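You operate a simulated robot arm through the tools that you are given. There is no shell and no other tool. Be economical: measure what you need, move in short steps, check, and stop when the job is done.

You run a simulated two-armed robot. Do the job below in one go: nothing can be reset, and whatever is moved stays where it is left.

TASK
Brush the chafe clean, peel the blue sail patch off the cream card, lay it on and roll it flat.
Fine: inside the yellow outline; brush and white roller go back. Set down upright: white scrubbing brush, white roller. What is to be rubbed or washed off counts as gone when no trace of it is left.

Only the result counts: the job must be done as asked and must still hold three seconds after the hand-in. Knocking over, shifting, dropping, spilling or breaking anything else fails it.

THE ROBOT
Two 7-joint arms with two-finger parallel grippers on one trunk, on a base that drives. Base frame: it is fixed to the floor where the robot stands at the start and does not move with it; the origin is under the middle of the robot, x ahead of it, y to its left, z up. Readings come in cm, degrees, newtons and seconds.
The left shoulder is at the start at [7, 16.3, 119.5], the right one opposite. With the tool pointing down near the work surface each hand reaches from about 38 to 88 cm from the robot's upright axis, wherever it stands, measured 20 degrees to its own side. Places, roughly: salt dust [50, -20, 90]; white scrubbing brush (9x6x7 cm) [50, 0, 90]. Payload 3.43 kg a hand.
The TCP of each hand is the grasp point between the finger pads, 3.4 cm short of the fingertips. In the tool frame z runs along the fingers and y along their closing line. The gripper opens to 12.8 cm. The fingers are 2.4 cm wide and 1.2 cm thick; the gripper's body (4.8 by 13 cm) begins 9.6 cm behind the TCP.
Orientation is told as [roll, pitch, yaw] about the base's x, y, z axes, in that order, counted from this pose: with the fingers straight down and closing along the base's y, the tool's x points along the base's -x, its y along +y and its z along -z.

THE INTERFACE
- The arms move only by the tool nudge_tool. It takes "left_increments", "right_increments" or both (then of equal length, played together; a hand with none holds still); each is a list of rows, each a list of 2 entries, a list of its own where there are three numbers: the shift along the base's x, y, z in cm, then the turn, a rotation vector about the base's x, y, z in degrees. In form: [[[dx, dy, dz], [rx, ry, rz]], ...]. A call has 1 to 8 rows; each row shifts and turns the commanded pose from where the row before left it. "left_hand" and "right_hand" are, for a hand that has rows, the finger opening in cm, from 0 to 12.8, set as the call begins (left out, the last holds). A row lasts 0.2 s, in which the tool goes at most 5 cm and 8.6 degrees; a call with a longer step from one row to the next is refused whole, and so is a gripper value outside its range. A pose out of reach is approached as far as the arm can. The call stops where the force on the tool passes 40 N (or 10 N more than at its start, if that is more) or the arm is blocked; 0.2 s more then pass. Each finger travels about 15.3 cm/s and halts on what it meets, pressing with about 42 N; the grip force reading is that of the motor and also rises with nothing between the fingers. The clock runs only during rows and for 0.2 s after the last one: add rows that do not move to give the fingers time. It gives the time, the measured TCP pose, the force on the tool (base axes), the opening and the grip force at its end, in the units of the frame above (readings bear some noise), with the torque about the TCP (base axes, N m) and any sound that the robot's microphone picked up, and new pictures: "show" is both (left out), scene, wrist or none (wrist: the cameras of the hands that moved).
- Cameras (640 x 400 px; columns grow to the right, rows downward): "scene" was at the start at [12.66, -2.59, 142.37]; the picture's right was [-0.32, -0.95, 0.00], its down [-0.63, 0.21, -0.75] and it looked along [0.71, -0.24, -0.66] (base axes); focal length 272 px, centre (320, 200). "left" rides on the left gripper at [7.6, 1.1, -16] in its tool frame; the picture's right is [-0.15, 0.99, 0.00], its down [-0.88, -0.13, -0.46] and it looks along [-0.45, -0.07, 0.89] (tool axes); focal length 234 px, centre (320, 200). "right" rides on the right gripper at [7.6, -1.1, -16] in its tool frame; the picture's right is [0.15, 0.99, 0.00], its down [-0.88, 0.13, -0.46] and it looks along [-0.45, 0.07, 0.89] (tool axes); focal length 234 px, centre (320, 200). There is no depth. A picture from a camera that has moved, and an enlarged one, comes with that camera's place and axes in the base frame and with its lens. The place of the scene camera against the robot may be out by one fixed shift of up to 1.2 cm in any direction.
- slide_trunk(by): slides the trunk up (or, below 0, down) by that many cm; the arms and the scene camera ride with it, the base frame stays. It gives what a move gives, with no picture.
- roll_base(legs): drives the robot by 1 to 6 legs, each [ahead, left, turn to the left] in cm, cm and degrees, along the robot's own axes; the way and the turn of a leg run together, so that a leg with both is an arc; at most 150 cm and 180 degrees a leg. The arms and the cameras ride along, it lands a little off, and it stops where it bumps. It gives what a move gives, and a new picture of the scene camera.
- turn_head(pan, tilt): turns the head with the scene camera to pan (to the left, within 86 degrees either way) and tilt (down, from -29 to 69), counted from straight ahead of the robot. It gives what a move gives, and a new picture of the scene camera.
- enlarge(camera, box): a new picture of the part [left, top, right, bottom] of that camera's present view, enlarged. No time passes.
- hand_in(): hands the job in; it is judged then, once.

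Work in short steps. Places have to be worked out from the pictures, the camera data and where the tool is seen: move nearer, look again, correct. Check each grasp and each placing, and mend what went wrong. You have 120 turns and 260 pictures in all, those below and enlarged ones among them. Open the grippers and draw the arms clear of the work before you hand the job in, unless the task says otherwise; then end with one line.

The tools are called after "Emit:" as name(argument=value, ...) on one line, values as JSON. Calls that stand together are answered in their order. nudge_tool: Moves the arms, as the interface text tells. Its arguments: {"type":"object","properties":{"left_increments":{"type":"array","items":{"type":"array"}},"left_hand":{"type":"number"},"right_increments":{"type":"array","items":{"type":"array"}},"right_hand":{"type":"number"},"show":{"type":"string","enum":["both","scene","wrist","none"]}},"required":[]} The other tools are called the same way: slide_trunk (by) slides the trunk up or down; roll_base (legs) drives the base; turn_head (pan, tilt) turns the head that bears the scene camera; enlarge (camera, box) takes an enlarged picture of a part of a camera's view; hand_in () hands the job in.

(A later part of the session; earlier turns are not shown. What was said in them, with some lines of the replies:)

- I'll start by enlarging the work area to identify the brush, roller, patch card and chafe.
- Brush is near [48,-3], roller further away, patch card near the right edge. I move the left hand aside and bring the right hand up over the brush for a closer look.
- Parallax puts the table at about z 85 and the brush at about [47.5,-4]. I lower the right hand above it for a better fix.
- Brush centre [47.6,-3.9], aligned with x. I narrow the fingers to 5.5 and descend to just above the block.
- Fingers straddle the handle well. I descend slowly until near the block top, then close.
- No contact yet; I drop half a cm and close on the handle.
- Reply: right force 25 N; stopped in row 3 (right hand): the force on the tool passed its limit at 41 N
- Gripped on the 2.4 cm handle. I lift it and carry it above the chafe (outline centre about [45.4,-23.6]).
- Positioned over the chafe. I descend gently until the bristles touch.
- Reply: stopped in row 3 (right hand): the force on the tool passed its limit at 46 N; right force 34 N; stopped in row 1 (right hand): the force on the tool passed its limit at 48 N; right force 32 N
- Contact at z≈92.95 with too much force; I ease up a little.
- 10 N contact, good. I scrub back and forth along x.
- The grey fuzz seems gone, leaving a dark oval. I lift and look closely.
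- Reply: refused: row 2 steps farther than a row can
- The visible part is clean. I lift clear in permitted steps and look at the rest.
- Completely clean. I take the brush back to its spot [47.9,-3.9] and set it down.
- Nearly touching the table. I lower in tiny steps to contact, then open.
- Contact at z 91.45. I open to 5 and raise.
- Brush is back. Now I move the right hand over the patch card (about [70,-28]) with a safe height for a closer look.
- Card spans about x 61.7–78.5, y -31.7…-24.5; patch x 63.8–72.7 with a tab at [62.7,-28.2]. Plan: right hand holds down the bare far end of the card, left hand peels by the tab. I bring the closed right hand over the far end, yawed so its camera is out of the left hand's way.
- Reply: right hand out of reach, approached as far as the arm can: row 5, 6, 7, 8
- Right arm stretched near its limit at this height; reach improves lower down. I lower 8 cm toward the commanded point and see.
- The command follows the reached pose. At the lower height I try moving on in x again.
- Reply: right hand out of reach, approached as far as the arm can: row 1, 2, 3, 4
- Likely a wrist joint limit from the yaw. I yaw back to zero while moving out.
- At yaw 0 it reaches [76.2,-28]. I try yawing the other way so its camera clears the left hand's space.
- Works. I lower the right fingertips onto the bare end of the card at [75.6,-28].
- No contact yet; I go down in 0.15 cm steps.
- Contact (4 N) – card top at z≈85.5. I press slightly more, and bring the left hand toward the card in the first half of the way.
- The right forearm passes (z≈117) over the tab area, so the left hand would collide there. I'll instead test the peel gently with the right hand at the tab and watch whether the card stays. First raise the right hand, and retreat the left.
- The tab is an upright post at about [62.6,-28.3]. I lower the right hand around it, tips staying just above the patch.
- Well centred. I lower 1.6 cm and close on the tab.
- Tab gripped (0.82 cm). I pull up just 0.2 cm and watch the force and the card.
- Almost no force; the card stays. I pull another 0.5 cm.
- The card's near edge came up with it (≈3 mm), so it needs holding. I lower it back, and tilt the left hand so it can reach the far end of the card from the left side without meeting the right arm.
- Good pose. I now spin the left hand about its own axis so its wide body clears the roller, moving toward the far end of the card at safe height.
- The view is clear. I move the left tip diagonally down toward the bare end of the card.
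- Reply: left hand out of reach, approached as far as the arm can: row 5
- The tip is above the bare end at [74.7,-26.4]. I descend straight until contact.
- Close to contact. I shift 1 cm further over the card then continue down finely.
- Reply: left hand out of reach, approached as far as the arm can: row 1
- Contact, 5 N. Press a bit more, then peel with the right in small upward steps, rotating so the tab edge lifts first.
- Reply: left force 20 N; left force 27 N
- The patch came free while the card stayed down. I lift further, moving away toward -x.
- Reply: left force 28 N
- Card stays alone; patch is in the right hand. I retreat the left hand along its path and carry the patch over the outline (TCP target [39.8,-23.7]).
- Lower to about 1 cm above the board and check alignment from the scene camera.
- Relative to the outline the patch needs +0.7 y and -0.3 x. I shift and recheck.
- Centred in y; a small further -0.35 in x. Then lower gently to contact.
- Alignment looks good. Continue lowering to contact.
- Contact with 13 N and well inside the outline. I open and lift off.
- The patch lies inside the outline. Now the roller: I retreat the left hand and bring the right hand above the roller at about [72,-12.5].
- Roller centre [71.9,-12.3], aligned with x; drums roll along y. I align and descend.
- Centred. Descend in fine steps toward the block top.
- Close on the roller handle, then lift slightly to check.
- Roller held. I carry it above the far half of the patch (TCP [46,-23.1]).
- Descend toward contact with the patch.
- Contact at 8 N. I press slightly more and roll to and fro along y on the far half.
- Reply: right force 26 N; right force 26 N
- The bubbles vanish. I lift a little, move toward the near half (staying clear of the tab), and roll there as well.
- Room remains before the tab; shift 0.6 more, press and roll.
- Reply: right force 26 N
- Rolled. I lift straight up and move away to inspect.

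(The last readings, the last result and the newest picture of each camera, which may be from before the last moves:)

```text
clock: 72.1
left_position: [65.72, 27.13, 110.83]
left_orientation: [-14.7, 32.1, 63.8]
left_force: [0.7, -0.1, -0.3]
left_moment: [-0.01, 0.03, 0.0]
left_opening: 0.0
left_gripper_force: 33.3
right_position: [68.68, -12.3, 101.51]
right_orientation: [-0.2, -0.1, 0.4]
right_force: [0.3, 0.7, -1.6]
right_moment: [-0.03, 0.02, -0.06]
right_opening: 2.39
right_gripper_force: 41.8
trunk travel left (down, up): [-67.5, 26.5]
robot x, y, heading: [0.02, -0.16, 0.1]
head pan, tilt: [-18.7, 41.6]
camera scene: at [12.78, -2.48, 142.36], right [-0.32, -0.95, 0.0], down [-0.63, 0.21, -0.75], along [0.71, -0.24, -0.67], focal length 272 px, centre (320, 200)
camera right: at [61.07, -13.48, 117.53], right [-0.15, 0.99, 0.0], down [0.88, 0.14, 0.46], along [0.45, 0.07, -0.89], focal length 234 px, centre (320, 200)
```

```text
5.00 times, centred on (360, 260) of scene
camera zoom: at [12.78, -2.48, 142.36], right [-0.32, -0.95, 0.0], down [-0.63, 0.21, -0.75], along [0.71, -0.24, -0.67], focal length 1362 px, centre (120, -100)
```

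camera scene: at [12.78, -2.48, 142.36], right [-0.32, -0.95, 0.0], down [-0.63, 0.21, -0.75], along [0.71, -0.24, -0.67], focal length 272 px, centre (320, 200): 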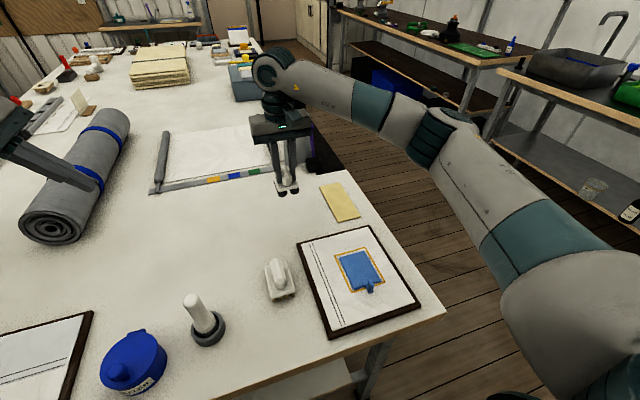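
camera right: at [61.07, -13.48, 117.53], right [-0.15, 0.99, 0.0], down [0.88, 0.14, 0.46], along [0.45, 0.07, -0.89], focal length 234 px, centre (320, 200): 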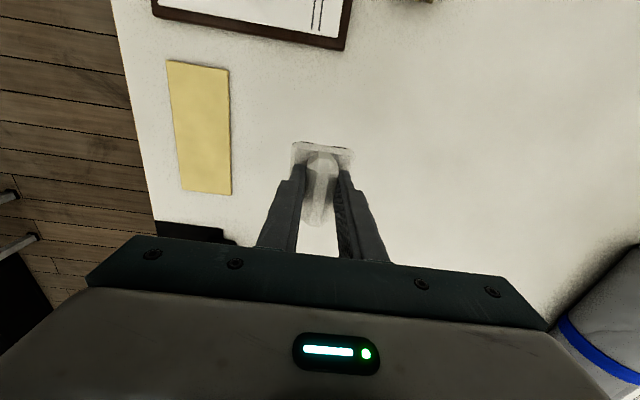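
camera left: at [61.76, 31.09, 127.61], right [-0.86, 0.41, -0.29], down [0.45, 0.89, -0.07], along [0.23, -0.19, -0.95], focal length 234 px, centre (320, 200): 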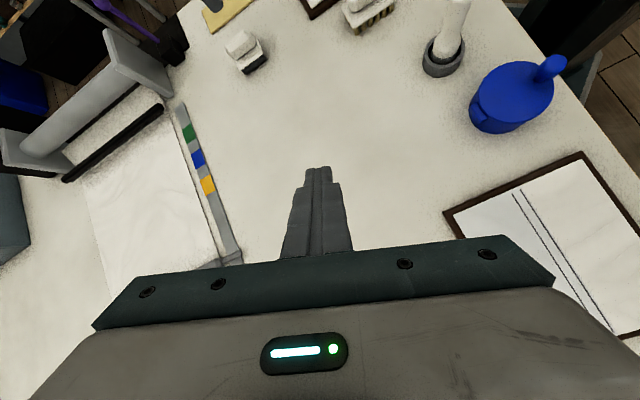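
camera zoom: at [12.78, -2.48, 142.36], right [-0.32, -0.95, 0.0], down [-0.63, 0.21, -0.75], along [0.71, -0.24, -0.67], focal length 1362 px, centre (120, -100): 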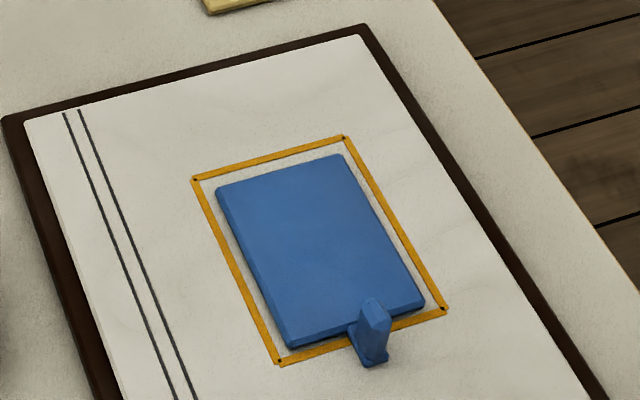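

Flat and inside. I return the roller to [71.65,-12.3] and lower it.

Emit:
nudge_tool(right_increments=[[[2.97, 0, 0], [0, 0, 0]], [[0, 0, -4], [0, 0, 0]], [[0, 0, -4], [0, 0, 0]], [[0, 0, -1], [0, 0, 0]], [[0, 0, -0.4], [0, 0, 0]]], show="none")

Emit:
enlarge(camera="scene", box=[240, 150, 340, 230])

```text
clock: 73.3
left_position: [65.51, 27.03, 110.93]
left_orientation: [-14.7, 32.0, 63.8]
left_force: [-0.1, -0.7, 0.4]
left_moment: [0.02, -0.03, 0.0]
left_opening: 0.0
left_gripper_force: 32.5
right_position: [71.55, -12.52, 91.75]
right_orientation: [-0.1, -0.2, 0.2]
right_force: [-0.1, -0.2, -1.9]
right_moment: [0.0, 0.0, -0.02]
right_opening: 2.43
right_gripper_force: 42.1
trunk travel left (down, up): [-67.5, 26.5]
robot x, y, heading: [0.14, -0.3, 0.0]
head pan, tilt: [-18.7, 41.6]
```

```text
5.00 times, centred on (290, 190) of scene
camera zoom: at [12.68, -2.65, 142.37], right [-0.32, -0.95, 0.0], down [-0.63, 0.21, -0.75], along [0.71, -0.24, -0.66], focal length 1362 px, centre (470, 250)
```

zoom: 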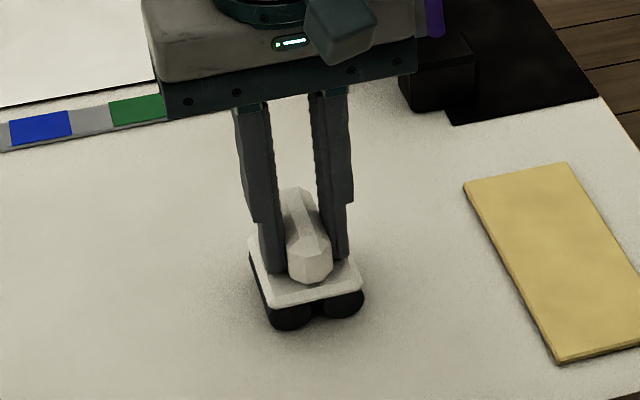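

Within 3 mm of its spot. Nudge +0.2 y, lower to contact.

Emit:
nudge_tool(right_increments=[[[0, 0.2, -0.05], [0, 0, 0]], [[0, 0, -0.1], [0, 0, 0]], [[0, 0, 0], [0, 0, 0]]], show="none")

```text
clock: 74.1
left_position: [65.54, 27.02, 110.92]
left_orientation: [-14.7, 32.1, 63.7]
left_force: [0.1, 0.1, -0.2]
left_moment: [-0.02, 0.02, 0.02]
left_opening: 0.0
left_gripper_force: 33.1
right_position: [71.5, -12.36, 91.76]
right_orientation: [0.0, -0.2, 0.2]
right_force: [0.5, -0.3, -1.8]
right_moment: [-0.01, 0.0, -0.03]
right_opening: 2.42
right_gripper_force: 42.3
trunk travel left (down, up): [-67.5, 26.5]
robot x, y, heading: [-0.04, -0.34, -0.1]
head pan, tilt: [-18.7, 41.6]
```

Emit:
nudge_tool(right_increments=[[[0, 0, -0.1], [0, 0, 0]], [[0, 0, 0], [0, 0, 0]]], show="none")

```text
clock: 74.7
left_position: [65.5, 27.09, 111.07]
left_orientation: [-14.7, 32.2, 63.7]
left_force: [1.0, 0.7, -0.5]
left_moment: [0.0, 0.0, -0.03]
left_opening: 0.02
left_gripper_force: 32.8
right_position: [71.4, -12.53, 91.65]
right_orientation: [0.0, -0.3, 0.3]
right_force: [1.1, 0.8, 2.1]
right_moment: [0.1, -0.2, 0.02]
right_opening: 2.4
right_gripper_force: 42.2
trunk travel left (down, up): [-67.5, 26.5]
robot x, y, heading: [0.21, -0.21, 0.2]
head pan, tilt: [-18.7, 41.6]
```

Contact. Open and rise straight up.

Emit:
nudge_tool(right_increments=[[[0, 0, 0], [0, 0, 0]], [[0, 0, 0.3], [0, 0, 0]], [[0, 0, 1], [0, 0, 0]], [[0, 0, 4], [0, 0, 0]], [[0, 0, 5], [0, 0, 0]]], right_hand=5, show="scene")

Emit:
enlarge(camera="scene", box=[230, 170, 370, 310])

```text
clock: 75.9
left_position: [65.46, 27.18, 110.95]
left_orientation: [-14.8, 32.1, 63.7]
left_force: [-0.2, -0.1, 0.2]
left_moment: [-0.03, 0.03, 0.01]
left_opening: 0.03
left_gripper_force: 33.0
right_position: [71.48, -12.27, 102.26]
right_orientation: [-0.1, -0.3, 0.3]
right_force: [0.7, 0.2, 0.3]
right_moment: [0.0, 0.01, 0.01]
right_opening: 5.0
right_gripper_force: 0.1
trunk travel left (down, up): [-67.5, 26.5]
robot x, y, heading: [-0.06, 0.11, 0.1]
head pan, tilt: [-18.7, 41.6]
camera scene: at [12.57, -2.52, 142.37], right [-0.32, -0.95, 0.0], down [-0.63, 0.21, -0.75], along [0.71, -0.24, -0.66], focal length 272 px, centre (320, 200)
```

scene: 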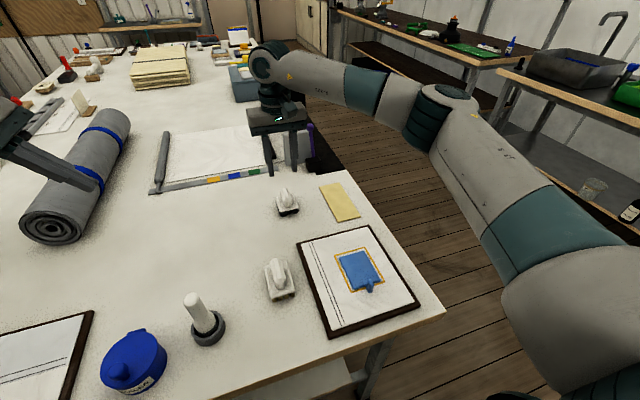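

```text
2.86 times, centred on (300, 240) of scene
camera zoom: at [12.57, -2.52, 142.37], right [-0.32, -0.95, 0.0], down [-0.63, 0.21, -0.75], along [0.71, -0.24, -0.66], focal length 779 px, centre (377, 86)
```

zoom: 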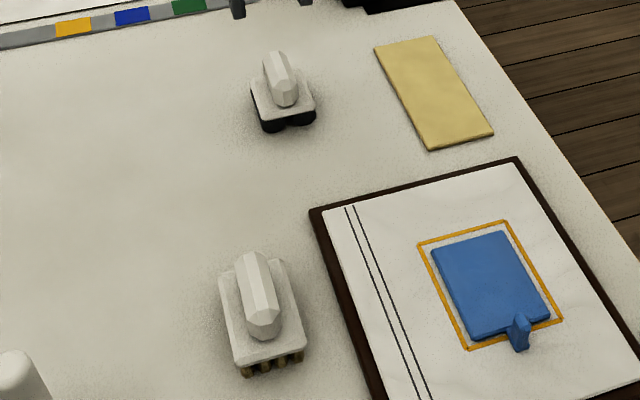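

Roller and brush stand upright at their spots, card unmoved, patch flat inside. I open both grippers and draw the arms clear.

Emit:
nudge_tool(right_increments=[[[0, 0, 4], [0, 0, 0]], [[-3, -3.8, 0], [0, 0, 0]], [[-3, -3.8, 0], [0, 0, 0]], [[-3, -3.8, 0], [0, 0, 0]], [[-3, -3.8, 0], [0, 0, 0]], [[-3, -3.8, 0], [0, 0, 0]], [[-3, -3.8, 0], [0, 0, 0]], [[-2, -4, 0], [0, 0, 0]]], left_increments=[[[0, 0, 1], [0, 0, 0]], [[0, 0, 1], [0, 0, 0]], [[0, 0, 1], [0, 0, 0]], [[0, 0, 1], [0, 0, 0]], [[0, 0, 0], [0, 0, 0]], [[0, 0, 0], [0, 0, 0]], [[0, 0, 0], [0, 0, 0]], [[0, 0, 0], [0, 0, 0]]], right_hand=12, left_hand=10, show="scene")

Emit:
enlarge(camera="scene", box=[310, 220, 410, 300])

```text
clock: 77.7
left_position: [65.6, 27.1, 114.9]
left_orientation: [-14.8, 32.0, 63.7]
left_force: [-0.1, -0.1, -0.1]
left_moment: [0.03, -0.05, -0.01]
left_opening: 9.98
left_gripper_force: 0.0
right_position: [51.22, -39.63, 105.9]
right_orientation: [0.0, -0.1, 0.3]
right_force: [0.4, -0.2, -0.3]
right_moment: [0.0, 0.02, 0.02]
right_opening: 12.01
right_gripper_force: 0.0
trunk travel left (down, up): [-67.5, 26.5]
robot x, y, heading: [-0.27, -0.09, -0.1]
head pan, tilt: [-18.7, 41.6]
camera scene: at [12.52, -2.78, 142.38], right [-0.32, -0.95, 0.0], down [-0.63, 0.21, -0.75], along [0.71, -0.24, -0.66], focal length 272 px, centre (320, 200)
```

scene: 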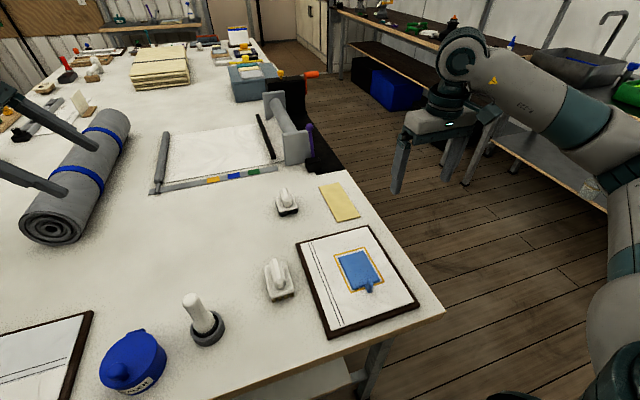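

```text
5.00 times, centred on (360, 260) of scene
camera zoom: at [12.52, -2.78, 142.38], right [-0.32, -0.95, 0.0], down [-0.63, 0.21, -0.75], along [0.71, -0.24, -0.66], focal length 1362 px, centre (120, -100)
```

zoom: 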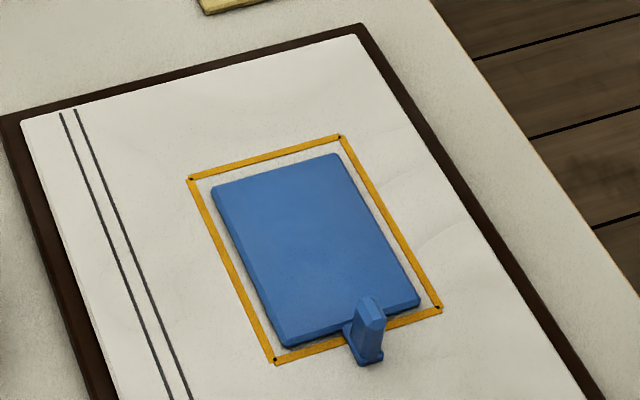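

All is in place and both arms are clear; I hand the job in.

Emit:
hand_in()

```text
The job is handed in.
```

The job is handed in. The chafe is brushed clean, and the blue patch is rolled flat inside the yellow outline with only its pull tab crossing the line. The brush and roller are upright at their spots, the brush about 0.8 cm off.
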